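You operate a simulated robot arm through the tools that you are given. There is no shell and no other tool. Be economical: measure what you need, move in short steps, check, and stop when the job is done.

You run a simulated two-armed robot. Do the job below in one go: nothing can be reset, and whatever is moved stays where it is left.

Task
Bring up order 65, print two tags, slide one into each tray holder.
Fine: use NEXT, set two with +1, press PRINT once; first tag to the grey tray, second to the green.

It is judged by the outcome, as a careful person would: the job done as asked, and still so three seconds after it is handed in. It fails if anything else is knocked over, pushed out of place, dropped, spilled or broken.

Robot
Two 6-joint arms with fingered hands on one trunk, on a base that drives. Base frame: it is fixed to the floor where the robot stands at the start and does not move with it; the origin is under the middle of the robot, x ahead of it, y to its left, z up; the surface under the hand at the start is at about z = 0.88. Lengths are in m, angles in degrees, forces in N, time in s.
The left shoulder is at the start at [0.07, 0.191, 1.019], the right one opposite. Places, roughly: black feed key [5.4, -4.3, 1.3]; black monitor [1, 0.1, 1.1]; blue print key [0.5, -0.1, 0.9]; green send key [0.5, -0.1, 0.9]; grey feed key [0.6, 0.4, 1]; grey next key [0.5, 0, 0.9]; grey plus key [0.5, 0, 0.9]; grey printer [0.7, 0.5, 0.9]; grey undo key [0.5, 0.1, 0.9]; holder of the green tray [0.5, 0.8, 0.9]; holder of the grey tray [0.7, 0.8, 0.9]; white tag [5.5, -4.25, 1.25]; yellow clear key [0.5, 0.2, 0.9]. Payload 4.7 kg a hand.
The TCP of each hand is the grasp point between the finger pads, 0.036 m short of the fingertips. In the tool frame z runs along the fingers and y along their closing line. Largest opening 0.12 m; the body of the gripper starts 0.042 m behind the TCP. The gripper is a hand of 5 fingers: y runs from the thumb to the fingers, the wrist lies at [-0.018, -0.113, -0.198] in the tool frame, and closing takes about 1.5 s.
Orientation is told as [roll, pitch, yaw] about the base's x, y, z axes, in that order, counted from this pose: with the fingers straight down and the wrist toward the robot, the tool's x, y and z point along [0, 1, 0], [1, 0, 0] and [0, 0, -1] of the base frame.

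Tools
- The arms move only by the tool servo_tool. It takes "left_moves", "right_moves" or both (then of equal length, played together; a hand with none holds still); each is a list of rows, each a list of 7 numbers: the shift along the base's x, y, z in m, then the turn, a rotation vector about the base's x, y, z in rad, then the finger opening in m, from 0 to 0.12. In form: [[x, y, z, rx, ry, rz, fingers], ...]. A call has 1 to 10 rows; each row is the pose to reach, as a shift and turn from the pose commanded when the call began. Rows are played at 5 a second. More than 0.05 m and 8.6 degrees between two rows, or a gripper value outside its range, and nothing of the call is played. Where a pose cannot be reached the arm comes as near as it can. A force on the tool above 40 N (or 10 N above the force at the start of the call, whichever is more), or a blocked arm, ends the call early, and 0.2 s more pass. Each finger travels about 0.045 m/s and halts on what it meets, pressing with about 23 N; the grip force reading is that of the motor and also rises with nothing between the fingers. The clock runs only during rows and for 0.2 s after the last one: add rows that repeat a pose to give the fingers time. It gives the time, the measured TCP pose, the force on the tool (base axes), the opening and the grip force at its end, in the units of the frame above (readings bear some noise), with the torque about the TCP (base axes, N m) and any sound that the robot's microphone picked up.
- Cameras (640 x 400 px; columns grow to the right, rows downward): "scene" is now at [0.1363, 0.031, 1.272]; the picture's right is [0.34, -0.94, 0.00], its down [-0.32, -0.12, -0.94] and it looks along [0.88, 0.32, -0.34] (base axes); focal length 214 px, centre (320, 200). "left" rides on the left gripper at [-0.073, -0.091, -0.143] in its tool frame; the picture's right is [-0.80, -0.28, 0.53], its down [0.53, -0.73, 0.42] and it looks along [0.27, 0.62, 0.74] (tool axes); focal length 234 px, centre (320, 200). "right" rides on the right gripper at [0.073, -0.091, -0.143] in its tool frame; the picture's right is [-0.80, 0.28, -0.53], its down [-0.53, -0.73, 0.42] and it looks along [-0.27, 0.62, 0.74] (tool axes); focal length 234 px, centre (320, 200). There is no depth. A picture from a camera that has moved, and an enlarged one, comes with that camera's place and axes in the base frame and with its lens.
- capture(camera): a new picture of that camera. The clock stands still meanwhile.
- move_column(by): slides the trunk up (or, below 0, down) by that many m; the arms and the scene camera ride with it, the base frame stays. It gives what a move gives, with no picture.
- roll_base(legs): drives the robot by 1 to 6 legs, each [ahead, left, turn to the left] in m, m and degrees, along the robot's own axes; the way and the turn of a leg run together, so that a leg with both is an arc; at most 1.5 m and 180 degrees a leg. The arms and the cameras ride along, it lands a little off, and it stops where it bumps. It gives what a move gives.
- preshape(shape, hand): the hand has 5 fingers and takes this shape, open, in about a second: jaw (thumb against the fingers, like two jaws); tri (thumb and two fingers); tip (a fingertip pinch); poke (one finger out to press); point (the index stretched); flat (the hand flat); cup (the hand cupped); fist (a fist). The gripper value then closes the fingers along that shape, each until it touches; the sizes above hold for jaw. It gives what a move gives, with no picture.
- head_to(pan, tilt): turns the head with the scene camera to pan (to the left, within 86 degrees either way) and tilt (down, from -29 to 69), counted from straight ahead of the robot. It gives what a move gives.
- zoom(camera, box): a new picture of the part [left, top, right, bottom] of that camera's present view, enlarged. The clock stands still meanwhile.
- close_job(): hands the job in; it is judged then, once.

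Go step by step. Nothing tells you exact positions but the pictures and the camera data: compare them with the known pose of the tool, close in by small moves and look again before you grip or let go. The budget is 120 turns and 108 pictures, counting those below and the enlarged ones. Unless the task says otherwise, let go and move clear before handing in, and close with one line.

The tools are called as name(argument=value, ...) on one line, values as JSON. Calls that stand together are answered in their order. servo_tool: Moves the arms, as the interface text tells. Its arguments: {"type":"object","properties":{"left_moves":{"type":"array","items":{"type":"array","items":{"type":"number"}}},"right_moves":{"type":"array","items":{"type":"array","items":{"type":"number"}}}},"required":[]} The other tools are called the same way: move_column (by) slides the trunk up or down; preshape (shape, hand) gives the hand a shape; roll_base (legs) drives the base; head_to (pan, tilt) turns the head that bears the scene camera; capture (camera) takes a picture; zoom (camera, box) takes an enlarged picture of a part of a camera's view; close_job () hands the job in.

At the start:

```text
t: 0.0
left_eef_pos: [0.3177, 0.3993, 1.1814]
left_tool_rot: [0.0, 0.1, 0.2]
left_wrist_force: [1.6, 0.2, 0.0]
left_torque: [0.01, 0.0, -0.01]
left_opening: 0.1196
left_gripper_force: 0.1
left_shape: jaw
right_eef_pos: [0.7159, -0.0029, 1.3535]
right_tool_rot: [0.1, 0.0, 0.1]
right_wrist_force: [0.7, -0.2, 0.2]
right_torque: [-0.04, 0.02, -0.01]
right_opening: 0.1198
right_gripper_force: 0.0
right_shape: jaw
trunk travel left (down, up): [-0.496, 0.444]
robot x, y, heading: [0.0005, -0.0005, 0.1]
head pan, tilt: [19.9, 19.8]
```

scene: 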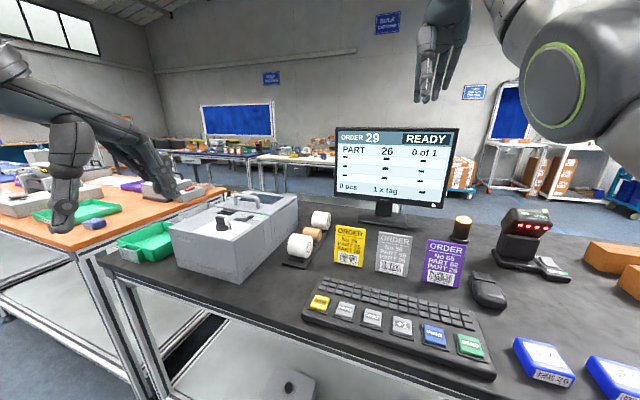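
right: 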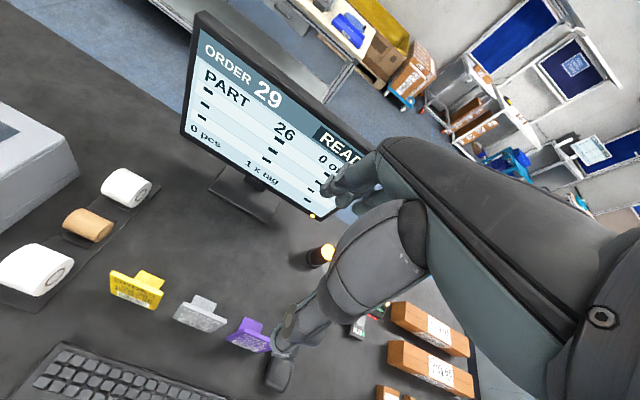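
left: 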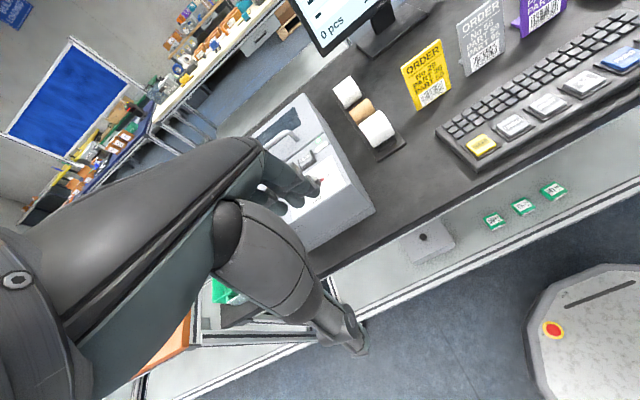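

The screen shows order 29 READY, with a keyboard of big keys, a printer on the left and trays beyond it. I'll look closer at the keys, the order cards and the printer.

zoom(camera="scene", box=[290, 210, 510, 390])

zoom(camera="scene", box=[0, 160, 340, 320])

zoom(camera="scene", box=[330, 120, 470, 210])

```text
2.22 times, centred on (400, 300) of scene
camera zoom: at [0.1363, 0.031, 1.272], right [0.34, -0.94, 0.0], down [-0.32, -0.12, -0.94], along [0.88, 0.32, -0.34], focal length 477 px, centre (142, -22)
```

zoom: 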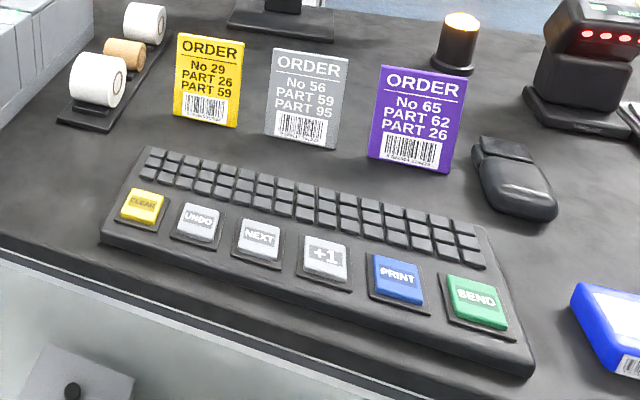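

```text
1.88 times, centred on (170, 240) of scene
camera zoom: at [0.1363, 0.031, 1.272], right [0.34, -0.94, 0.0], down [-0.32, -0.12, -0.94], along [0.88, 0.32, -0.34], focal length 404 px, centre (602, 125)
```

zoom: 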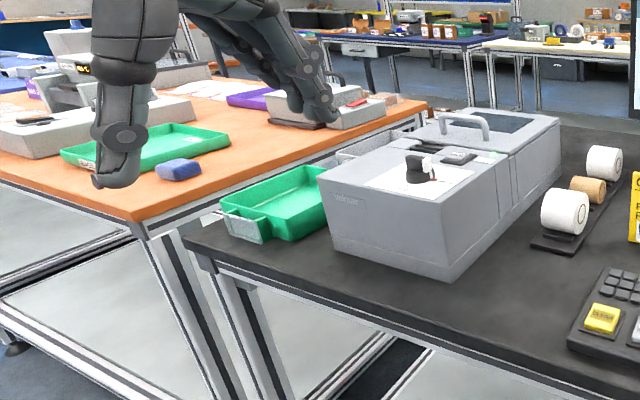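

```text
4.44 times, centred on (400, 165) of scene
camera zoom: at [0.1363, 0.031, 1.272], right [0.34, -0.94, 0.0], down [-0.32, -0.12, -0.94], along [0.88, 0.32, -0.34], focal length 953 px, centre (-36, 356)
```

zoom: 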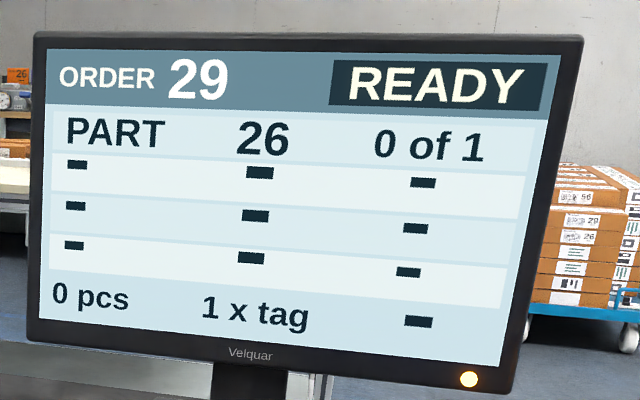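

Key tops lie near x≈0.474, with NEXT at y≈0.04, +1 at −0.015 and PRINT at −0.07. For a tool-down press with the right hand I need the base back and to the left, so I drive there and shape the right hand to poke.

roll_base(legs=[[-0.34, 0.0, 0], [0, 0.26, 0]])

preshape(hand="right", shape="poke")

head_to(pan=-10, tilt=25)

capture(camera="scene")

capture(camera="right")

```text
t: 3.7
left_eef_pos: [-0.0267, 0.6631, 1.1813]
left_tool_rot: [0.1, 0.1, 0.4]
left_wrist_force: [0.1, 0.6, -0.1]
left_torque: [-0.06, 0.02, 0.03]
left_opening: 0.1198
left_gripper_force: 0.1
left_shape: jaw
right_eef_pos: [0.3745, 0.2632, 1.353]
right_tool_rot: [0.0, -0.1, 0.4]
right_wrist_force: [0.4, -0.5, 0.7]
right_torque: [-0.01, 0.05, 0.01]
right_opening: 0.1198
right_gripper_force: 0.0
right_shape: jaw
trunk travel left (down, up): [-0.496, 0.444]
robot x, y, heading: [-0.3427, 0.2612, 0.3]
head pan, tilt: [19.9, 19.8]
```

```text
t: 4.6
left_eef_pos: [-0.0276, 0.6616, 1.1806]
left_tool_rot: [0.2, 0.2, 0.6]
left_wrist_force: [-0.4, -0.2, 0.2]
left_torque: [0.0, 0.01, 0.0]
left_opening: 0.1197
left_gripper_force: 0.0
left_shape: jaw
right_eef_pos: [0.3758, 0.2635, 1.355]
right_tool_rot: [-0.1, -0.1, 0.5]
right_wrist_force: [0.3, 0.2, 1.2]
right_torque: [0.01, -0.02, -0.01]
right_opening: 0.0
right_gripper_force: 0.1
right_shape: poke
trunk travel left (down, up): [-0.496, 0.444]
robot x, y, heading: [-0.3426, 0.258, 0.6]
head pan, tilt: [19.9, 19.8]
```

```text
t: 5.5
left_eef_pos: [-0.0265, 0.6617, 1.1808]
left_tool_rot: [0.1, 0.1, 0.4]
left_wrist_force: [0.3, 1.4, -0.6]
left_torque: [-0.01, -0.04, -0.01]
left_opening: 0.1199
left_gripper_force: 0.1
left_shape: jaw
right_eef_pos: [0.3733, 0.2633, 1.3527]
right_tool_rot: [0.0, 0.0, 0.6]
right_wrist_force: [0.3, -0.2, -0.2]
right_torque: [-0.02, 0.0, -0.03]
right_opening: 0.0
right_gripper_force: 0.0
right_shape: poke
trunk travel left (down, up): [-0.496, 0.444]
robot x, y, heading: [-0.3436, 0.2626, 0.5]
head pan, tilt: [-10.0, 25.0]
```

```text
101 pictures are left
camera scene: at [-0.2025, 0.2445, 1.2635], right [-0.16, -0.99, 0.0], down [-0.42, 0.07, -0.91], along [0.89, -0.15, -0.42], focal length 214 px, centre (320, 200)
```

scene: 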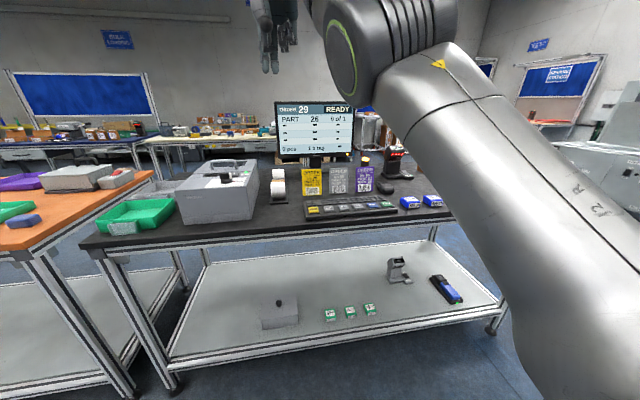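

```text
100 pictures are left
camera right: at [0.2814, 0.3352, 1.4974], right [0.29, -0.8, 0.53], down [-0.73, -0.54, -0.42], along [0.62, -0.26, -0.74], focal length 234 px, centre (320, 200)
```

right: 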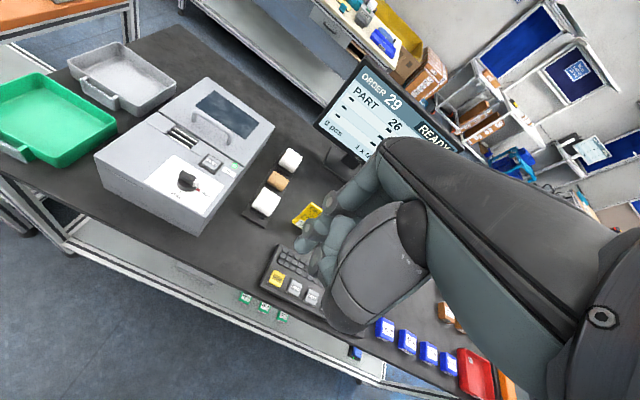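

The layout is clear: green tray, grey tray behind it, printer with a slot and feed key on top. I zoom the printer and the keyboard to refine.

zoom(camera="right", box=[0, 30, 320, 240])

zoom(camera="scene", box=[280, 150, 440, 250])

servo_tool(right_moves=[[0.01, -0.03, -0.03, 0, 0, 0, 0], [0.03, -0.06, -0.06, 0, 0, 0, 0], [0.05, -0.09, -0.08, 0, 0, 0, 0], [0.06, -0.12, -0.11, 0, 0, 0, 0], [0.07, -0.15, -0.14, 0, 0, 0, 0], [0.08, -0.18, -0.17, 0, 0, 0, 0], [0.09, -0.21, -0.2, 0, 0, 0, 0], [0.09, -0.22, -0.24, 0, 0, 0, 0]])

capture(camera="scene")

capture(camera="right")

```text
1.90 times, centred on (160, 135) of right
camera zoom: at [0.2814, 0.3352, 1.4974], right [0.29, -0.8, 0.53], down [-0.73, -0.54, -0.42], along [0.62, -0.26, -0.74], focal length 446 px, centre (625, 324)
```

zoom: 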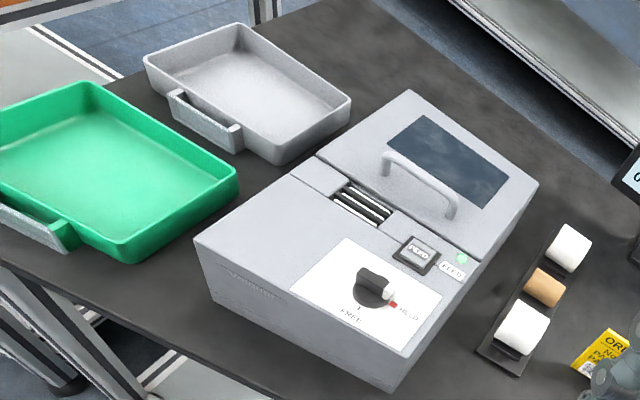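

```text
4.00 times, centred on (360, 200) of scene
camera zoom: at [-0.2025, 0.2445, 1.2635], right [-0.16, -0.99, 0.0], down [-0.42, 0.07, -0.91], along [0.89, -0.15, -0.42], focal length 858 px, centre (160, 200)
```

zoom: 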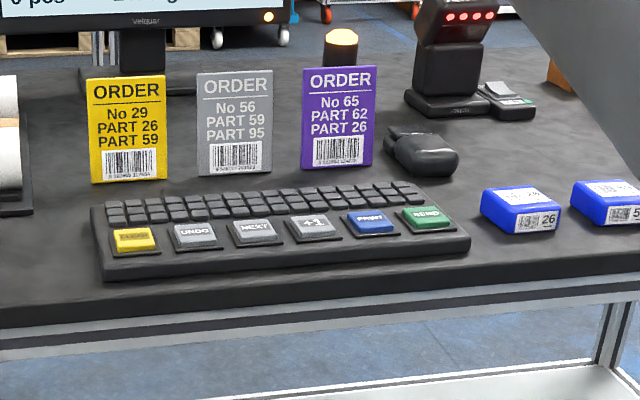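

```text
t: 7.3
left_eef_pos: [-0.0247, 0.6619, 1.1802]
left_tool_rot: [0.1, 0.2, 0.5]
left_wrist_force: [0.9, 0.2, -0.6]
left_torque: [-0.03, 0.02, 0.0]
left_opening: 0.1199
left_gripper_force: 0.0
left_shape: jaw
right_eef_pos: [0.4658, 0.0431, 1.111]
right_tool_rot: [0.1, 0.0, 0.5]
right_wrist_force: [0.3, -0.3, -1.1]
right_torque: [0.01, 0.04, -0.01]
right_opening: 0.0
right_gripper_force: 0.1
right_shape: poke
right hand out of reach, approached as far as the arm can: row 2, 4, 5, 6
trunk travel left (down, up): [-0.496, 0.444]
robot x, y, heading: [-0.3435, 0.2586, 0.3]
head pan, tilt: [-10.0, 25.0]
```

```text
97 pictures are left
camera scene: at [-0.2011, 0.2438, 1.2634], right [-0.17, -0.99, 0.0], down [-0.42, 0.07, -0.91], along [0.89, -0.15, -0.42], focal length 214 px, centre (320, 200)
```

scene: 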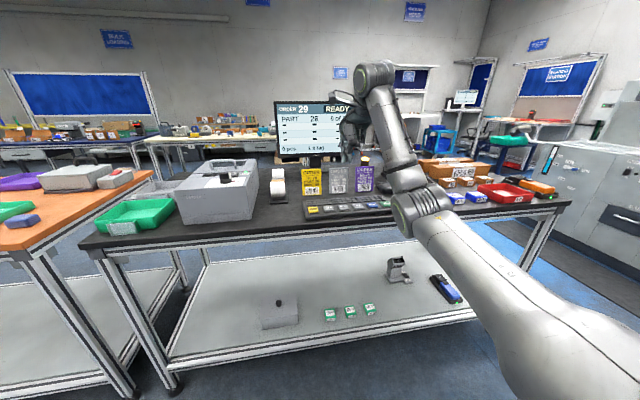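

```text
96 pictures are left
camera right: at [0.3728, 0.1162, 1.2545], right [0.29, -0.8, 0.52], down [-0.73, -0.54, -0.43], along [0.62, -0.26, -0.74], focal length 234 px, centre (320, 200)
```

right: 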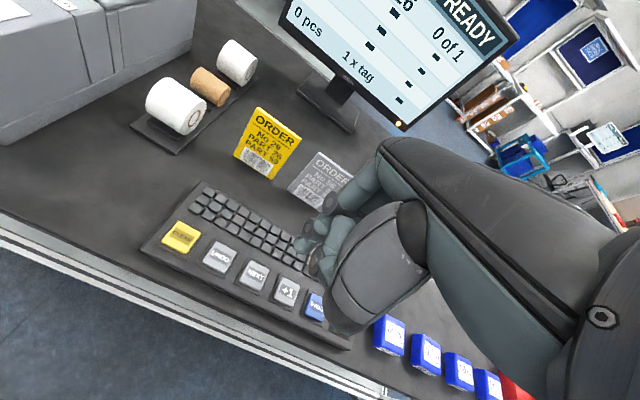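

Key estimate from three views agrees: NEXT at about (0.476, 0.041). I zoom to find the poking fingertip.

zoom(camera="right", box=[230, 160, 430, 360])

zoom(camera="scene", box=[280, 80, 440, 220])

```text
2.00 times, centred on (330, 260) of right
camera zoom: at [0.3728, 0.1162, 1.2545], right [0.29, -0.8, 0.52], down [-0.73, -0.54, -0.43], along [0.62, -0.26, -0.74], focal length 468 px, centre (300, 80)
```

zoom: 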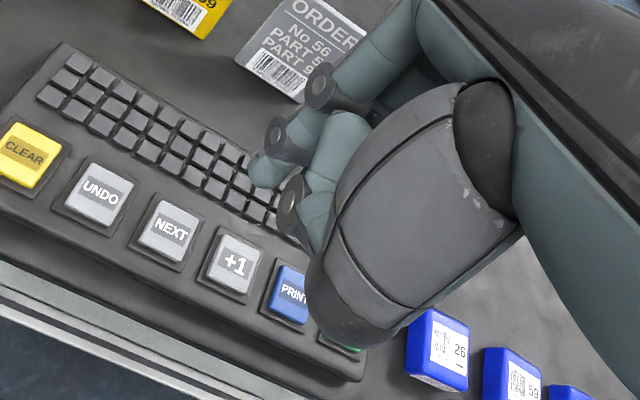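

```text
2.86 times, centred on (360, 150) of scene
camera zoom: at [-0.2011, 0.2438, 1.2634], right [-0.17, -0.99, 0.0], down [-0.42, 0.07, -0.91], along [0.89, -0.15, -0.42], focal length 613 px, centre (206, 343)
```

zoom: 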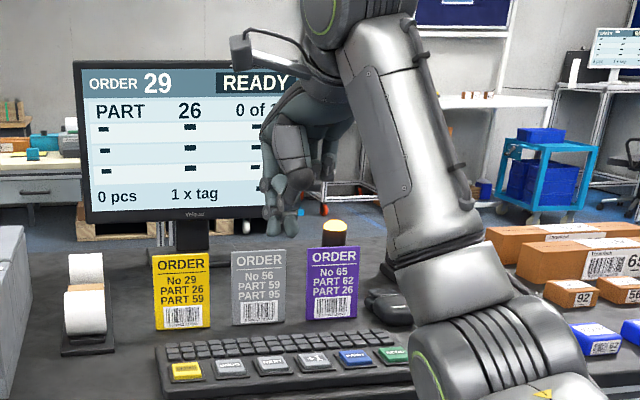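

The fingertip lies roughly under the TCP, so I lower over NEXT to about 3 cm clearance and check before pressing.

servo_tool(right_moves=[[0.002, 0, -0.04, 0, 0, 0, 0], [0.005, 0, -0.08, 0, 0, 0, 0], [0.008, 0, -0.11, 0, 0, 0, 0], [0.008, 0, -0.135, 0, 0, 0, 0], [0.008, 0, -0.135, 0, 0, 0, 0]])

zoom(camera="right", box=[200, 150, 440, 350])

zoom(camera="scene", box=[280, 120, 420, 230])

```text
t: 8.6
left_eef_pos: [-0.027, 0.662, 1.1813]
left_tool_rot: [0.1, 0.0, 0.5]
left_wrist_force: [-0.2, 0.2, -0.1]
left_torque: [-0.02, -0.03, -0.02]
left_opening: 0.1195
left_gripper_force: 0.0
left_shape: jaw
right_eef_pos: [0.4722, 0.0449, 0.979]
right_tool_rot: [0.0, 0.0, 0.4]
right_wrist_force: [0.2, 0.0, 0.2]
right_torque: [-0.04, 0.02, -0.01]
right_opening: 0.0
right_gripper_force: 0.0
right_shape: poke
trunk travel left (down, up): [-0.496, 0.444]
robot x, y, heading: [-0.3428, 0.2593, 0.4]
head pan, tilt: [-10.0, 25.0]
```

```text
2.00 times, centred on (320, 250) of right
camera zoom: at [0.3794, 0.1163, 1.122], right [0.29, -0.8, 0.53], down [-0.73, -0.54, -0.42], along [0.62, -0.26, -0.74], focal length 468 px, centre (320, 100)
```

zoom: 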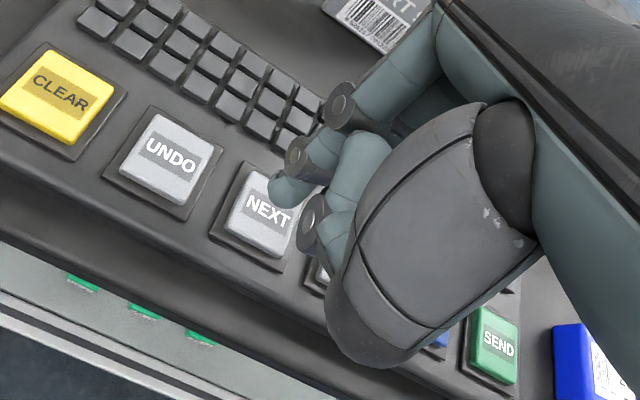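

```text
3.64 times, centred on (350, 175) of scene
camera zoom: at [-0.2029, 0.2447, 1.2636], right [-0.17, -0.99, 0.0], down [-0.42, 0.07, -0.91], along [0.89, -0.15, -0.42], focal length 780 px, centre (211, 291)
```

zoom: 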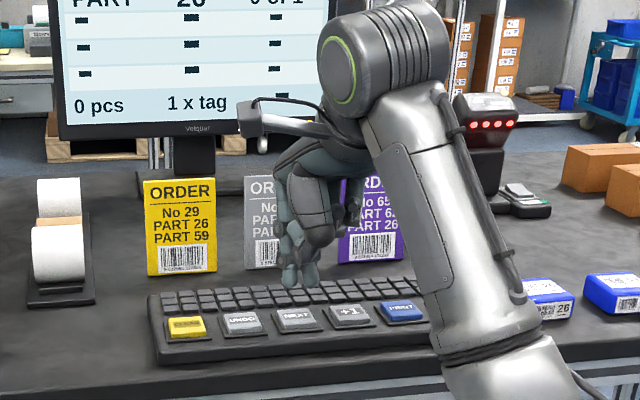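

The index tip sits about 12 mm to the left of the TCP and 34 mm below it. I shift 14 mm to the right and press NEXT gently.

servo_tool(right_moves=[[0.003, -0.014, 0, 0, 0, 0, 0], [0.003, -0.014, -0.02, 0, 0, 0, 0], [0.003, -0.014, -0.034, 0, 0, 0, 0], [0.003, -0.014, -0.04, 0, 0, 0, 0], [0.003, -0.014, -0.044, 0, 0, 0, 0]])

zoom(camera="scene", box=[260, 90, 420, 230])

```text
t: 9.8
left_eef_pos: [-0.0281, 0.6612, 1.1822]
left_tool_rot: [0.1, 0.1, 0.5]
left_wrist_force: [0.5, -0.2, -0.6]
left_torque: [-0.01, 0.02, 0.01]
left_opening: 0.1196
left_gripper_force: 0.0
left_shape: jaw
right_eef_pos: [0.4745, 0.0301, 0.9367]
right_tool_rot: [0.1, -0.3, 0.4]
right_wrist_force: [0.6, -2.5, 10.2]
right_torque: [0.02, -0.09, -0.05]
right_opening: 0.0001
right_gripper_force: 0.1
right_shape: poke
trunk travel left (down, up): [-0.496, 0.444]
robot x, y, heading: [-0.3436, 0.2573, 0.3]
head pan, tilt: [-10.0, 25.0]
heard: click
```

```text
2.86 times, centred on (340, 160) of scene
camera zoom: at [-0.2039, 0.2443, 1.2639], right [-0.17, -0.99, 0.0], down [-0.42, 0.07, -0.91], along [0.89, -0.15, -0.42], focal length 613 px, centre (263, 314)
```

zoom: 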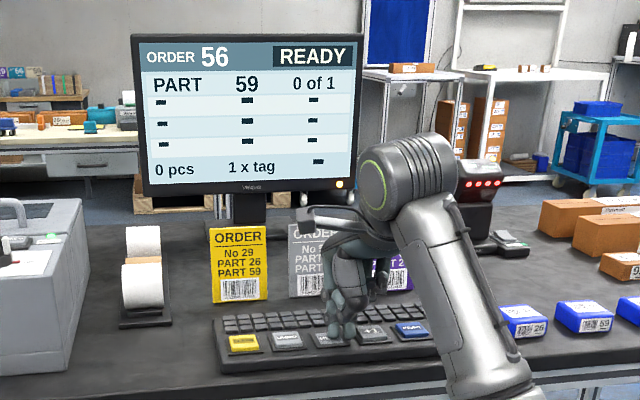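

One click took the order from 29 to 56. I lift and press NEXT once more.

servo_tool(right_moves=[[0, 0, 0.02, 0, 0, 0, 0], [0, 0, 0.025, 0, 0, 0, 0], [0, 0, 0.012, 0, 0, 0, 0], [0, 0, 0.004, 0, 0, 0, 0], [0, 0, 0.0, 0, 0, 0, 0], [0, 0, 0.025, 0, 0, 0, 0], [0, 0, 0.025, 0, 0, 0, 0]])

zoom(camera="scene", box=[260, 90, 420, 230])

```text
t: 11.3
left_eef_pos: [-0.0271, 0.6621, 1.1814]
left_tool_rot: [0.1, 0.2, 0.5]
left_wrist_force: [0.6, -0.2, -0.5]
left_torque: [0.03, 0.01, 0.0]
left_opening: 0.1195
left_gripper_force: 0.0
left_shape: jaw
right_eef_pos: [0.4745, 0.0282, 0.9578]
right_tool_rot: [0.0, 0.1, 0.5]
right_wrist_force: [-0.1, 0.4, 0.0]
right_torque: [0.01, -0.03, 0.05]
right_opening: 0.0001
right_gripper_force: 0.0
right_shape: poke
trunk travel left (down, up): [-0.496, 0.444]
robot x, y, heading: [-0.3415, 0.2615, 0.5]
head pan, tilt: [-10.0, 25.0]
heard: click
```

```text
2.86 times, centred on (340, 160) of scene
camera zoom: at [-0.2023, 0.2441, 1.2634], right [-0.17, -0.99, 0.0], down [-0.42, 0.07, -0.91], along [0.89, -0.15, -0.42], focal length 613 px, centre (263, 314)
```

zoom: 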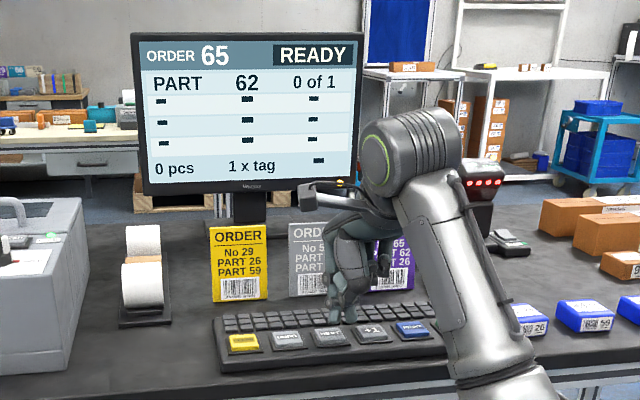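

Order 65 is up. Now I press +1 once (56 mm to the right) and see which figure changes.

servo_tool(right_moves=[[0, -0.028, 0.005, 0, 0, 0, 0], [0, -0.056, 0.005, 0, 0, 0, 0], [0, -0.056, -0.01, 0, 0, 0, 0], [0, -0.056, -0.018, 0, 0, 0, 0], [0, -0.056, -0.022, 0, 0, 0, 0], [0, -0.056, -0.025, 0, 0, 0, 0], [0, -0.056, 0.0, 0, 0, 0, 0], [0, -0.056, 0.005, 0, 0, 0, 0]])

zoom(camera="scene", box=[260, 90, 420, 230])

```text
t: 13.2
left_eef_pos: [-0.0273, 0.6625, 1.1808]
left_tool_rot: [0.2, 0.1, 0.6]
left_wrist_force: [-0.5, 0.0, -0.5]
left_torque: [-0.01, 0.04, 0.0]
left_opening: 0.1197
left_gripper_force: 0.0
left_shape: jaw
right_eef_pos: [0.4742, -0.0266, 0.9641]
right_tool_rot: [0.0, 0.0, 0.5]
right_wrist_force: [-0.1, -0.5, -0.2]
right_torque: [-0.04, 0.01, 0.01]
right_opening: 0.0
right_gripper_force: 0.0
right_shape: poke
trunk travel left (down, up): [-0.496, 0.444]
robot x, y, heading: [-0.3428, 0.261, 0.6]
head pan, tilt: [-10.0, 25.0]
heard: click
```

```text
2.86 times, centred on (340, 160) of scene
camera zoom: at [-0.2026, 0.2442, 1.2634], right [-0.17, -0.99, 0.0], down [-0.42, 0.07, -0.91], along [0.89, -0.15, -0.42], focal length 613 px, centre (263, 314)
```

zoom: 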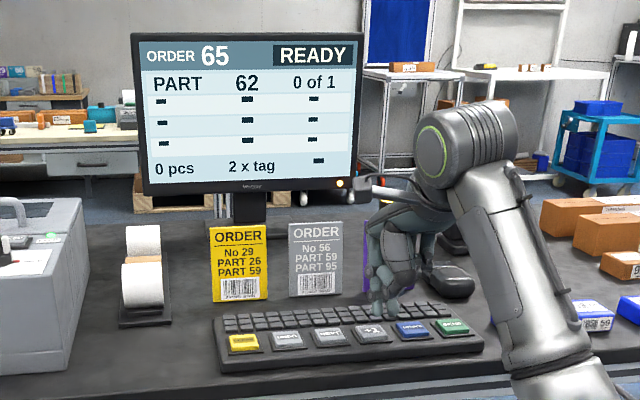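

It now says 2 x tag. I press PRINT once and lift well clear.

servo_tool(right_moves=[[0, -0.028, 0.005, 0, 0, 0, 0], [0, -0.056, 0.005, 0, 0, 0, 0], [0, -0.056, -0.015, 0, 0, 0, 0], [0, -0.056, -0.023, 0, 0, 0, 0], [0, -0.056, -0.027, 0, 0, 0, 0], [0, -0.056, -0.03, 0, 0, 0, 0], [0, -0.056, 0.005, 0, 0, 0, 0], [0, -0.056, 0.05, 0, 0, 0, 0], [0, -0.056, 0.1, 0, 0, 0, 0], [0, -0.056, 0.13, 0, 0, 0, 0]])

head_to(pan=10, tilt=25)

capture(camera="scene")

zoom(camera="scene", box=[120, 80, 460, 280])

```text
t: 15.3
left_eef_pos: [-0.0268, 0.6629, 1.1811]
left_tool_rot: [0.1, 0.1, 0.4]
left_wrist_force: [1.0, 0.7, 0.6]
left_torque: [0.01, 0.01, -0.02]
left_opening: 0.1196
left_gripper_force: 0.1
left_shape: jaw
right_eef_pos: [0.4727, -0.0833, 1.0949]
right_tool_rot: [0.0, 0.0, 0.6]
right_wrist_force: [0.0, 0.4, -1.1]
right_torque: [0.03, -0.02, 0.02]
right_opening: 0.0001
right_gripper_force: 0.1
right_shape: poke
trunk travel left (down, up): [-0.496, 0.444]
robot x, y, heading: [-0.3431, 0.2603, 0.6]
head pan, tilt: [-10.0, 25.0]
heard: click
```

```text
t: 16.2
left_eef_pos: [-0.0277, 0.6617, 1.1803]
left_tool_rot: [0.1, 0.1, 0.4]
left_wrist_force: [0.1, 0.0, 0.2]
left_torque: [0.03, -0.01, -0.03]
left_opening: 0.1196
left_gripper_force: 0.1
left_shape: jaw
right_eef_pos: [0.4731, -0.0841, 1.094]
right_tool_rot: [-0.1, 0.0, 0.4]
right_wrist_force: [0.1, -0.3, -1.1]
right_torque: [0.01, -0.01, -0.01]
right_opening: 0.0
right_gripper_force: 0.1
right_shape: poke
trunk travel left (down, up): [-0.496, 0.444]
robot x, y, heading: [-0.3423, 0.2624, 0.4]
head pan, tilt: [10.0, 25.0]
```

```text
88 pictures are left
camera scene: at [-0.2028, 0.2762, 1.2635], right [0.18, -0.98, 0.0], down [-0.42, -0.08, -0.91], along [0.89, 0.16, -0.42], focal length 214 px, centre (320, 200)
```

scene: 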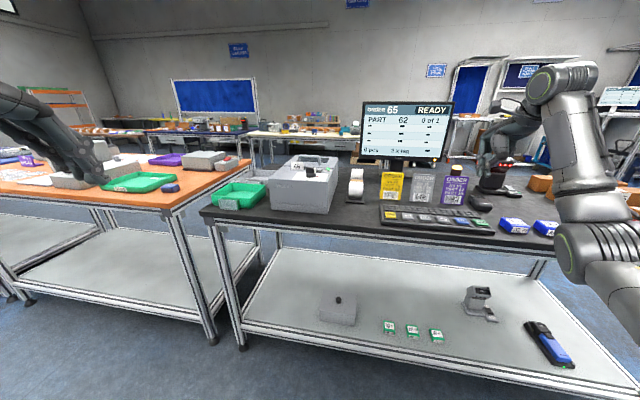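

```text
1.88 times, centred on (290, 180) of scene
camera zoom: at [-0.2028, 0.2762, 1.2635], right [0.18, -0.98, 0.0], down [-0.42, -0.08, -0.91], along [0.89, 0.16, -0.42], focal length 404 px, centre (376, 238)
```

zoom: 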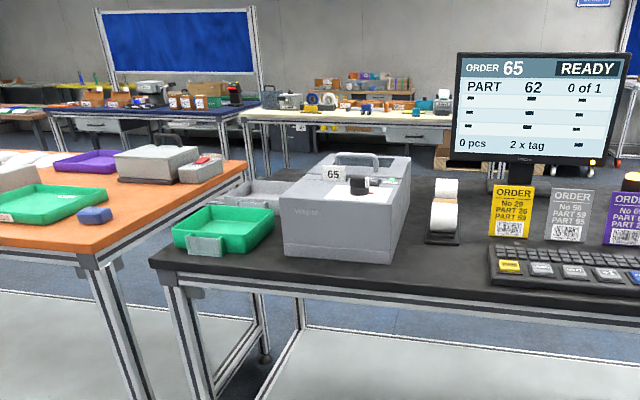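

A tag reading 65 has come up out of the printer. I zoom in on it and the tray holders.

zoom(camera="scene", box=[205, 140, 345, 225])

zoom(camera="scene", box=[270, 150, 340, 190])

capture(camera="left")

```text
4.57 times, centred on (275, 182) of scene
camera zoom: at [-0.2028, 0.2762, 1.2635], right [0.18, -0.98, 0.0], down [-0.42, -0.08, -0.91], along [0.89, 0.16, -0.42], focal length 980 px, centre (526, 280)
```

zoom: 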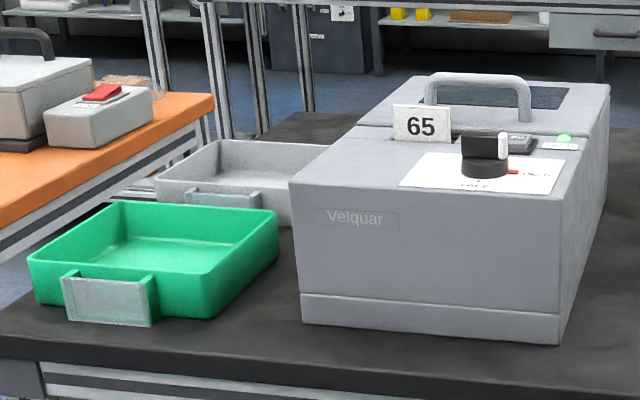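

```text
9.14 times, centred on (305, 170) of scene
camera zoom: at [-0.2028, 0.2762, 1.2635], right [0.18, -0.98, 0.0], down [-0.42, -0.08, -0.91], along [0.89, 0.16, -0.42], focal length 1961 px, centre (457, 474)
```

zoom: 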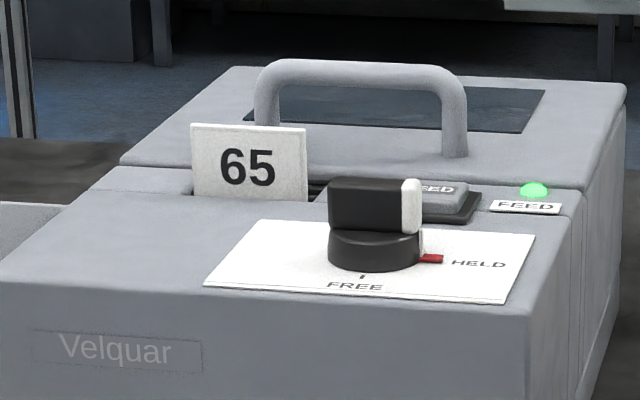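

```text
84 pictures are left
camera left: at [-0.1172, 0.5886, 1.3238], right [-0.27, -0.81, -0.53], down [-0.74, 0.53, -0.42], along [0.62, 0.27, -0.74], focal length 234 px, centre (320, 200)
```

left: 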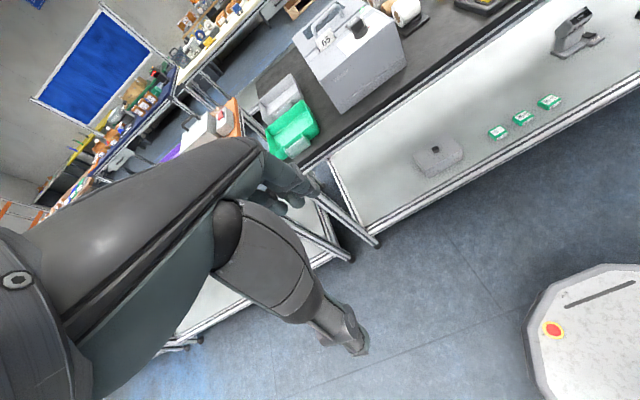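

The knob on the printer stands at HELD, so the tag is clamped and must be freed by turning the knob to FREE (toward me). The knob is near (0.525, 0.444, 1.02) and the tag near (0.60, 0.514, 1.03). I drive 4 cm forward and bring the left hand above the knob.

roll_base(legs=[[0.04, 0, 0]])

servo_tool(left_moves=[[0.045, -0.015, 0, 0, 0, 0, 0.12], [0.09, -0.03, 0, 0, 0, 0, 0.12], [0.135, -0.05, 0, 0, 0, 0, 0.12], [0.18, -0.07, 0, 0, 0, 0, 0.11], [0.225, -0.09, 0, 0, 0, 0, 0.1], [0.27, -0.11, 0, 0, 0, 0, 0.09], [0.315, -0.13, 0, 0, 0, 0, 0.08], [0.36, -0.15, 0, 0, 0, 0, 0.07], [0.405, -0.17, 0, 0, 0, 0, 0.07], [0.44, -0.19, 0, 0, 0, 0, 0.07]])

capture(camera="left")

capture(camera="scene")

```text
t: 17.1
left_eef_pos: [0.0116, 0.6623, 1.1802]
left_tool_rot: [0.0, 0.2, 0.6]
left_wrist_force: [0.5, 0.8, -0.5]
left_torque: [-0.02, 0.03, 0.0]
left_opening: 0.1196
left_gripper_force: 0.1
left_shape: jaw
right_eef_pos: [0.5143, -0.0826, 1.0939]
right_tool_rot: [-0.1, 0.0, 0.5]
right_wrist_force: [0.2, 0.0, -1.1]
right_torque: [-0.03, -0.01, 0.0]
right_opening: 0.0
right_gripper_force: 0.1
right_shape: poke
trunk travel left (down, up): [-0.496, 0.444]
robot x, y, heading: [-0.3049, 0.261, 0.5]
head pan, tilt: [10.0, 25.0]
```

```text
t: 19.3
left_eef_pos: [0.2061, 0.6876, 1.1222]
left_tool_rot: [0.0, 0.0, 0.6]
left_wrist_force: [-0.5, 0.2, 0.2]
left_torque: [-0.03, -0.01, 0.01]
left_opening: 0.0706
left_gripper_force: 0.0
left_shape: jaw
left hand out of reach, approached as far as the arm can: row 3, 4, 5, 6, 7, 8, 9, 10
right_eef_pos: [0.5141, -0.0814, 1.0938]
right_tool_rot: [0.0, 0.0, 0.5]
right_wrist_force: [-0.9, 0.5, 0.8]
right_torque: [0.0, 0.0, 0.04]
right_opening: 0.0001
right_gripper_force: 0.1
right_shape: poke
trunk travel left (down, up): [-0.496, 0.444]
robot x, y, heading: [-0.3047, 0.26, 0.4]
head pan, tilt: [10.0, 25.0]
```

```text
83 pictures are left
camera left: at [0.1161, 0.6139, 1.2649], right [-0.27, -0.81, -0.53], down [-0.74, 0.53, -0.42], along [0.62, 0.27, -0.74], focal length 234 px, centre (320, 200)
```

left: 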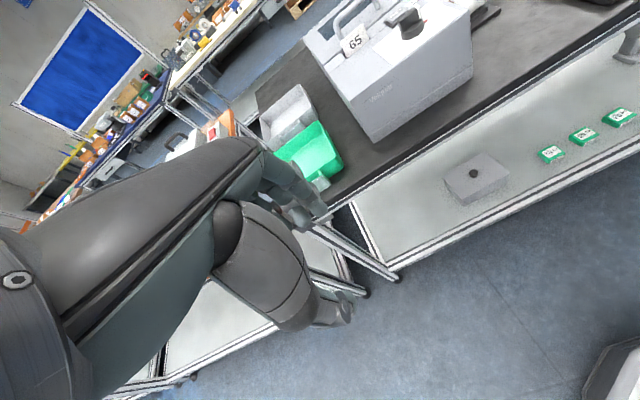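

```text
82 pictures are left
camera scene: at [-0.1633, 0.2767, 1.2635], right [0.18, -0.98, 0.0], down [-0.42, -0.08, -0.91], along [0.89, 0.17, -0.42], focal length 214 px, centre (320, 200)
```

scene: 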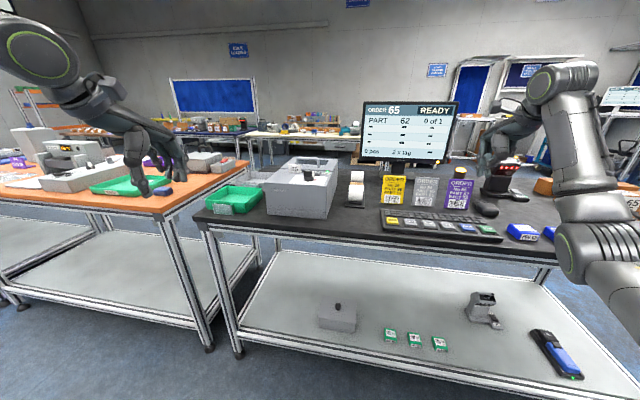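

The left arm could not follow the straight path with the elbow folded. I go outward in x first and then sweep right.

servo_tool(left_moves=[[0.04, 0.0, 0, 0, 0, 0, 0.07], [0.08, 0.0, 0, 0, 0, 0, 0.07], [0.12, 0.0, 0.0, 0, 0, 0, 0.07], [0.16, 0.0, 0.0, 0, 0, 0, 0.07], [0.2, 0.0, 0.0, 0, 0, 0, 0.07], [0.2, 0.0, 0.0, 0, 0, 0, 0.07]])

```text
t: 20.7
left_eef_pos: [0.2797, 0.7725, 1.0977]
left_tool_rot: [0.2, 0.0, 0.5]
left_wrist_force: [-0.5, -1.2, -0.5]
left_torque: [0.01, 0.0, -0.04]
left_opening: 0.0701
left_gripper_force: 0.0
left_shape: jaw
left hand out of reach, approached as far as the arm can: row 1, 2, 3, 4, 5, 6
right_eef_pos: [0.5145, -0.0828, 1.0947]
right_tool_rot: [0.0, -0.1, 0.5]
right_wrist_force: [-1.0, -0.7, 0.2]
right_torque: [-0.01, -0.02, 0.0]
right_opening: 0.0
right_gripper_force: 0.1
right_shape: poke
trunk travel left (down, up): [-0.496, 0.444]
robot x, y, heading: [-0.3017, 0.2583, 0.6]
head pan, tilt: [10.0, 25.0]
```

It is sliding along a reach boundary, now at radius 0.78 m, nearly in the good band. I keep going outward.

servo_tool(left_moves=[[0.04, 0.0, 0, 0, 0, 0, 0.07], [0.08, 0.0, 0, 0, 0, 0, 0.07], [0.12, 0.0, 0.0, 0, 0, 0, 0.07], [0.14, -0.03, 0.0, 0, 0, 0, 0.07], [0.16, -0.07, 0.0, 0, 0, 0, 0.07], [0.16, -0.1, 0.0, 0, 0, 0, 0.07]])

capture(camera="scene")

```text
t: 22.1
left_eef_pos: [0.2919, 0.7852, 1.0779]
left_tool_rot: [0.0, 0.0, 0.6]
left_wrist_force: [0.4, 0.6, 0.5]
left_torque: [-0.01, -0.04, 0.01]
left_opening: 0.07
left_gripper_force: 0.1
left_shape: jaw
left hand out of reach, approached as far as the arm can: row 1, 2, 3, 4, 5, 6
right_eef_pos: [0.5125, -0.0826, 1.0939]
right_tool_rot: [-0.1, 0.0, 0.5]
right_wrist_force: [0.2, -0.5, -0.2]
right_torque: [0.04, -0.01, 0.01]
right_opening: 0.0
right_gripper_force: 0.0
right_shape: poke
trunk travel left (down, up): [-0.496, 0.444]
robot x, y, heading: [-0.3043, 0.2606, 0.4]
head pan, tilt: [10.0, 25.0]
```

```text
81 pictures are left
camera scene: at [-0.1637, 0.2765, 1.2635], right [0.18, -0.98, 0.0], down [-0.42, -0.08, -0.91], along [0.89, 0.17, -0.42], focal length 214 px, centre (320, 200)
```

scene: 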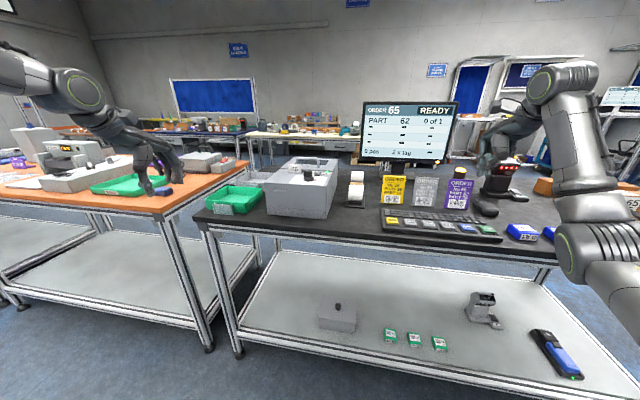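

Stuck on a joint limit. The right arm came down fine from z=1.35, so I raise the left hand first, then approach from above.

servo_tool(left_moves=[[-0.03, -0.02, 0.04, 0, 0, 0, 0.07], [-0.06, -0.05, 0.08, 0, 0, 0, 0.07], [-0.08, -0.08, 0.12, 0, 0, 0, 0.07], [-0.08, -0.12, 0.15, 0, 0, 0, 0.07], [-0.08, -0.15, 0.18, 0, 0, 0, 0.07], [-0.06, -0.18, 0.22, 0, 0, 0, 0.07], [-0.04, -0.21, 0.25, 0, 0, 0, 0.07], [0.0, -0.23, 0.27, 0, 0, 0, 0.07], [0.04, -0.25, 0.27, 0, 0, 0, 0.07]])

```text
refused: row 1 steps farther than a row can; nothing moved
```

servo_tool(left_moves=[[-0.02, -0.02, 0.035, 0, 0, 0, 0.07], [-0.04, -0.04, 0.07, 0, 0, 0, 0.07], [-0.05, -0.07, 0.1, 0, 0, 0, 0.07], [-0.06, -0.1, 0.13, 0, 0, 0, 0.07], [-0.06, -0.13, 0.165, 0, 0, 0, 0.07], [-0.06, -0.15, 0.205, 0, 0, 0, 0.07], [-0.05, -0.17, 0.245, 0, 0, 0, 0.07], [-0.02, -0.19, 0.27, 0, 0, 0, 0.07], [0.02, -0.21, 0.28, 0, 0, 0, 0.07]])

```text
t: 24.1
left_eef_pos: [0.1621, 0.7149, 1.2456]
left_tool_rot: [0.1, 0.0, 0.5]
left_wrist_force: [0.1, -0.6, -0.1]
left_torque: [0.02, 0.02, -0.02]
left_opening: 0.0702
left_gripper_force: 0.0
left_shape: jaw
left hand out of reach, approached as far as the arm can: row 3, 4, 5, 6, 7, 8, 9
right_eef_pos: [0.5134, -0.0835, 1.0935]
right_tool_rot: [0.1, 0.0, 0.4]
right_wrist_force: [0.2, 0.6, 0.6]
right_torque: [0.01, 0.02, 0.0]
right_opening: 0.0001
right_gripper_force: 0.1
right_shape: poke
trunk travel left (down, up): [-0.496, 0.444]
robot x, y, heading: [-0.3032, 0.26, 0.6]
head pan, tilt: [10.0, 25.0]
```

The boundary seems to be an angular limit (hand bearing ≥ 36° with yaw 0). I test whether turning the hand to the right relieves it.

servo_tool(left_moves=[[0, 0, 0, 0, 0, -0.14, 0.07], [0, 0, 0, 0, 0, -0.28, 0.07], [0, 0, 0, 0, 0, -0.42, 0.07], [0, 0, 0, 0, 0, -0.56, 0.07], [0.02, -0.03, 0, 0, 0, -0.7, 0.07], [0.05, -0.06, 0, 0, 0, -0.7, 0.07], [0.08, -0.09, 0, 0, 0, -0.7, 0.07], [0.11, -0.12, 0, 0, 0, -0.7, 0.07], [0.14, -0.15, 0, 0, 0, -0.7, 0.07], [0.17, -0.18, 0, 0, 0, -0.7, 0.07]])

capture(camera="scene")

```text
t: 26.3
left_eef_pos: [0.1505, 0.6506, 1.1819]
left_tool_rot: [0.2, 0.0, -39.5]
left_wrist_force: [-0.5, -0.3, -0.1]
left_torque: [-0.04, 0.02, -0.01]
left_opening: 0.0699
left_gripper_force: 0.1
left_shape: jaw
left hand out of reach, approached as far as the arm can: row 5, 6, 7, 8, 9, 10
right_eef_pos: [0.5139, -0.0836, 1.0947]
right_tool_rot: [0.1, 0.0, 0.5]
right_wrist_force: [0.0, -0.1, 0.4]
right_torque: [-0.01, 0.0, 0.0]
right_opening: 0.0
right_gripper_force: 0.0
right_shape: poke
trunk travel left (down, up): [-0.496, 0.444]
robot x, y, heading: [-0.3023, 0.2652, 0.6]
head pan, tilt: [10.0, 25.0]
```

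```text
80 pictures are left
camera scene: at [-0.1636, 0.2768, 1.2635], right [0.18, -0.98, 0.0], down [-0.42, -0.08, -0.91], along [0.89, 0.17, -0.42], focal length 214 px, centre (320, 200)
```

scene: 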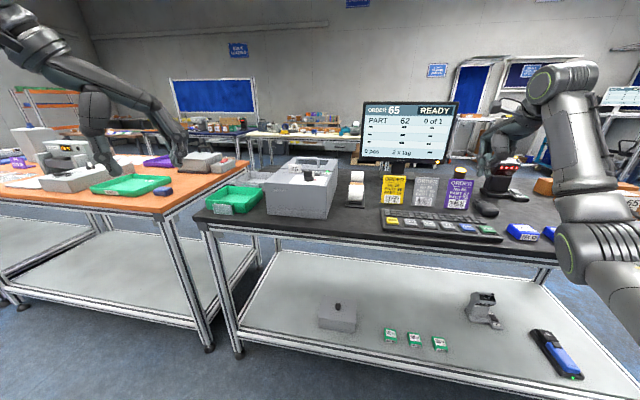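

The left arm is in a folded branch that can't get over the printer, while the right arm works well. I'll use the right hand throughout: raise the trunk 0.14 m (the printer top is higher than the table) and drive left.

move_column(by=0.14)

roll_base(legs=[[0, 0.48, 0]])

preshape(hand="right", shape="jaw")

head_to(pan=-15, tilt=35)

capture(camera="scene")

capture(camera="right")

```text
t: 27.9
left_eef_pos: [0.1521, 0.6498, 1.3219]
left_tool_rot: [0.2, 0.1, -39.5]
left_wrist_force: [-0.1, -0.1, -0.4]
left_torque: [0.0, 0.0, -0.01]
left_opening: 0.07
left_gripper_force: 0.1
left_shape: jaw
right_eef_pos: [0.5136, -0.084, 1.2353]
right_tool_rot: [0.0, 0.0, 0.6]
right_wrist_force: [0.1, 0.1, 0.4]
right_torque: [0.01, -0.01, 0.0]
right_opening: 0.0
right_gripper_force: 0.1
right_shape: poke
trunk travel left (down, up): [-0.636, 0.304]
robot x, y, heading: [-0.2997, 0.2623, 0.5]
head pan, tilt: [10.0, 25.0]
```

```text
t: 30.8
left_eef_pos: [0.1474, 1.1254, 1.3234]
left_tool_rot: [0.2, 0.1, -39.6]
left_wrist_force: [-0.5, 0.1, -0.7]
left_torque: [-0.02, 0.02, 0.01]
left_opening: 0.0701
left_gripper_force: 0.0
left_shape: jaw
right_eef_pos: [0.5095, 0.3938, 1.2332]
right_tool_rot: [0.2, 0.1, 0.5]
right_wrist_force: [0.6, 0.7, 0.0]
right_torque: [0.03, 0.03, 0.02]
right_opening: 0.0001
right_gripper_force: 0.1
right_shape: poke
trunk travel left (down, up): [-0.636, 0.304]
robot x, y, heading: [-0.3069, 0.7398, 0.6]
head pan, tilt: [10.0, 25.0]
```

```text
t: 31.7
left_eef_pos: [0.1458, 1.1266, 1.3234]
left_tool_rot: [0.2, -0.1, -39.5]
left_wrist_force: [0.0, -0.2, 0.6]
left_torque: [-0.01, 0.05, -0.01]
left_opening: 0.0702
left_gripper_force: 0.2
left_shape: jaw
right_eef_pos: [0.5092, 0.3934, 1.2346]
right_tool_rot: [0.0, 0.1, 0.4]
right_wrist_force: [0.0, -0.4, 1.3]
right_torque: [-0.02, 0.02, 0.0]
right_opening: 0.12
right_gripper_force: 0.1
right_shape: jaw
trunk travel left (down, up): [-0.636, 0.304]
robot x, y, heading: [-0.3044, 0.7413, 0.6]
head pan, tilt: [10.0, 25.0]
```

```text
t: 32.6
left_eef_pos: [0.1472, 1.1271, 1.3215]
left_tool_rot: [0.3, 0.0, -39.4]
left_wrist_force: [0.0, -0.9, 0.3]
left_torque: [0.0, 0.01, -0.02]
left_opening: 0.0701
left_gripper_force: 0.0
left_shape: jaw
right_eef_pos: [0.5093, 0.3947, 1.2345]
right_tool_rot: [0.0, -0.1, 0.5]
right_wrist_force: [0.3, 0.7, 1.0]
right_torque: [0.02, 0.01, 0.0]
right_opening: 0.1202
right_gripper_force: 0.1
right_shape: jaw
trunk travel left (down, up): [-0.636, 0.304]
robot x, y, heading: [-0.3094, 0.737, 0.7]
head pan, tilt: [-15.0, 35.0]
```

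```text
79 pictures are left
camera scene: at [-0.173, 0.7155, 1.3878], right [-0.25, -0.97, 0.0], down [-0.56, 0.14, -0.82], along [0.79, -0.2, -0.57], focal length 214 px, centre (320, 200)
```

scene: 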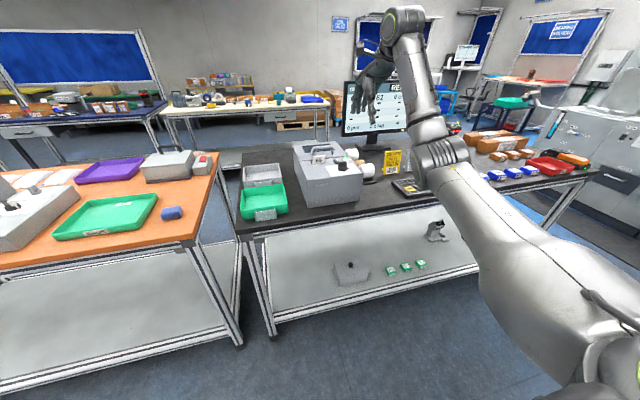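

```text
78 pictures are left
camera right: at [0.4168, 0.4666, 1.3781], right [0.29, -0.8, 0.53], down [-0.73, -0.54, -0.42], along [0.62, -0.26, -0.74], focal length 234 px, centre (320, 200)
```

right: 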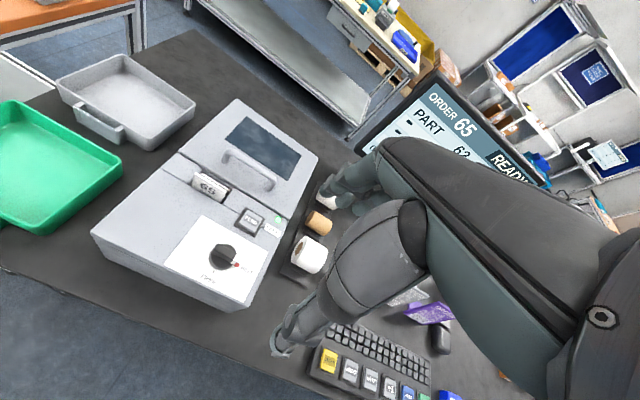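

Now I zoom in on the printer from both views for accurate positions.

zoom(camera="right", box=[160, 140, 320, 300])

zoom(camera="scene", box=[230, 130, 370, 220])

```text
2.50 times, centred on (240, 220) of right
camera zoom: at [0.4168, 0.4666, 1.3781], right [0.29, -0.8, 0.53], down [-0.73, -0.54, -0.42], along [0.62, -0.26, -0.74], focal length 585 px, centre (520, 150)
```

zoom: 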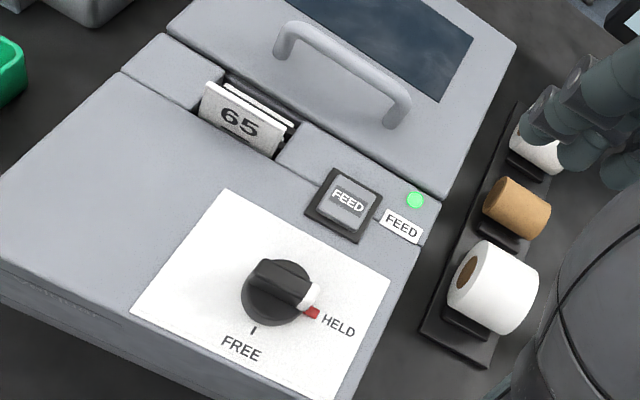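

```text
4.44 times, centred on (300, 175) of scene
camera zoom: at [-0.173, 0.7155, 1.3878], right [-0.25, -0.97, 0.0], down [-0.56, 0.14, -0.82], along [0.79, -0.2, -0.57], focal length 953 px, centre (409, 311)
```

zoom: 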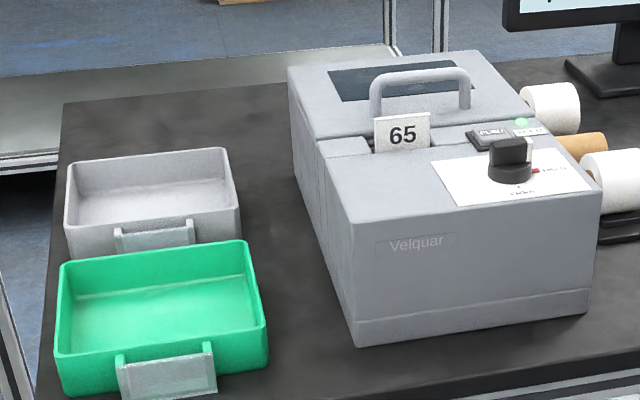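

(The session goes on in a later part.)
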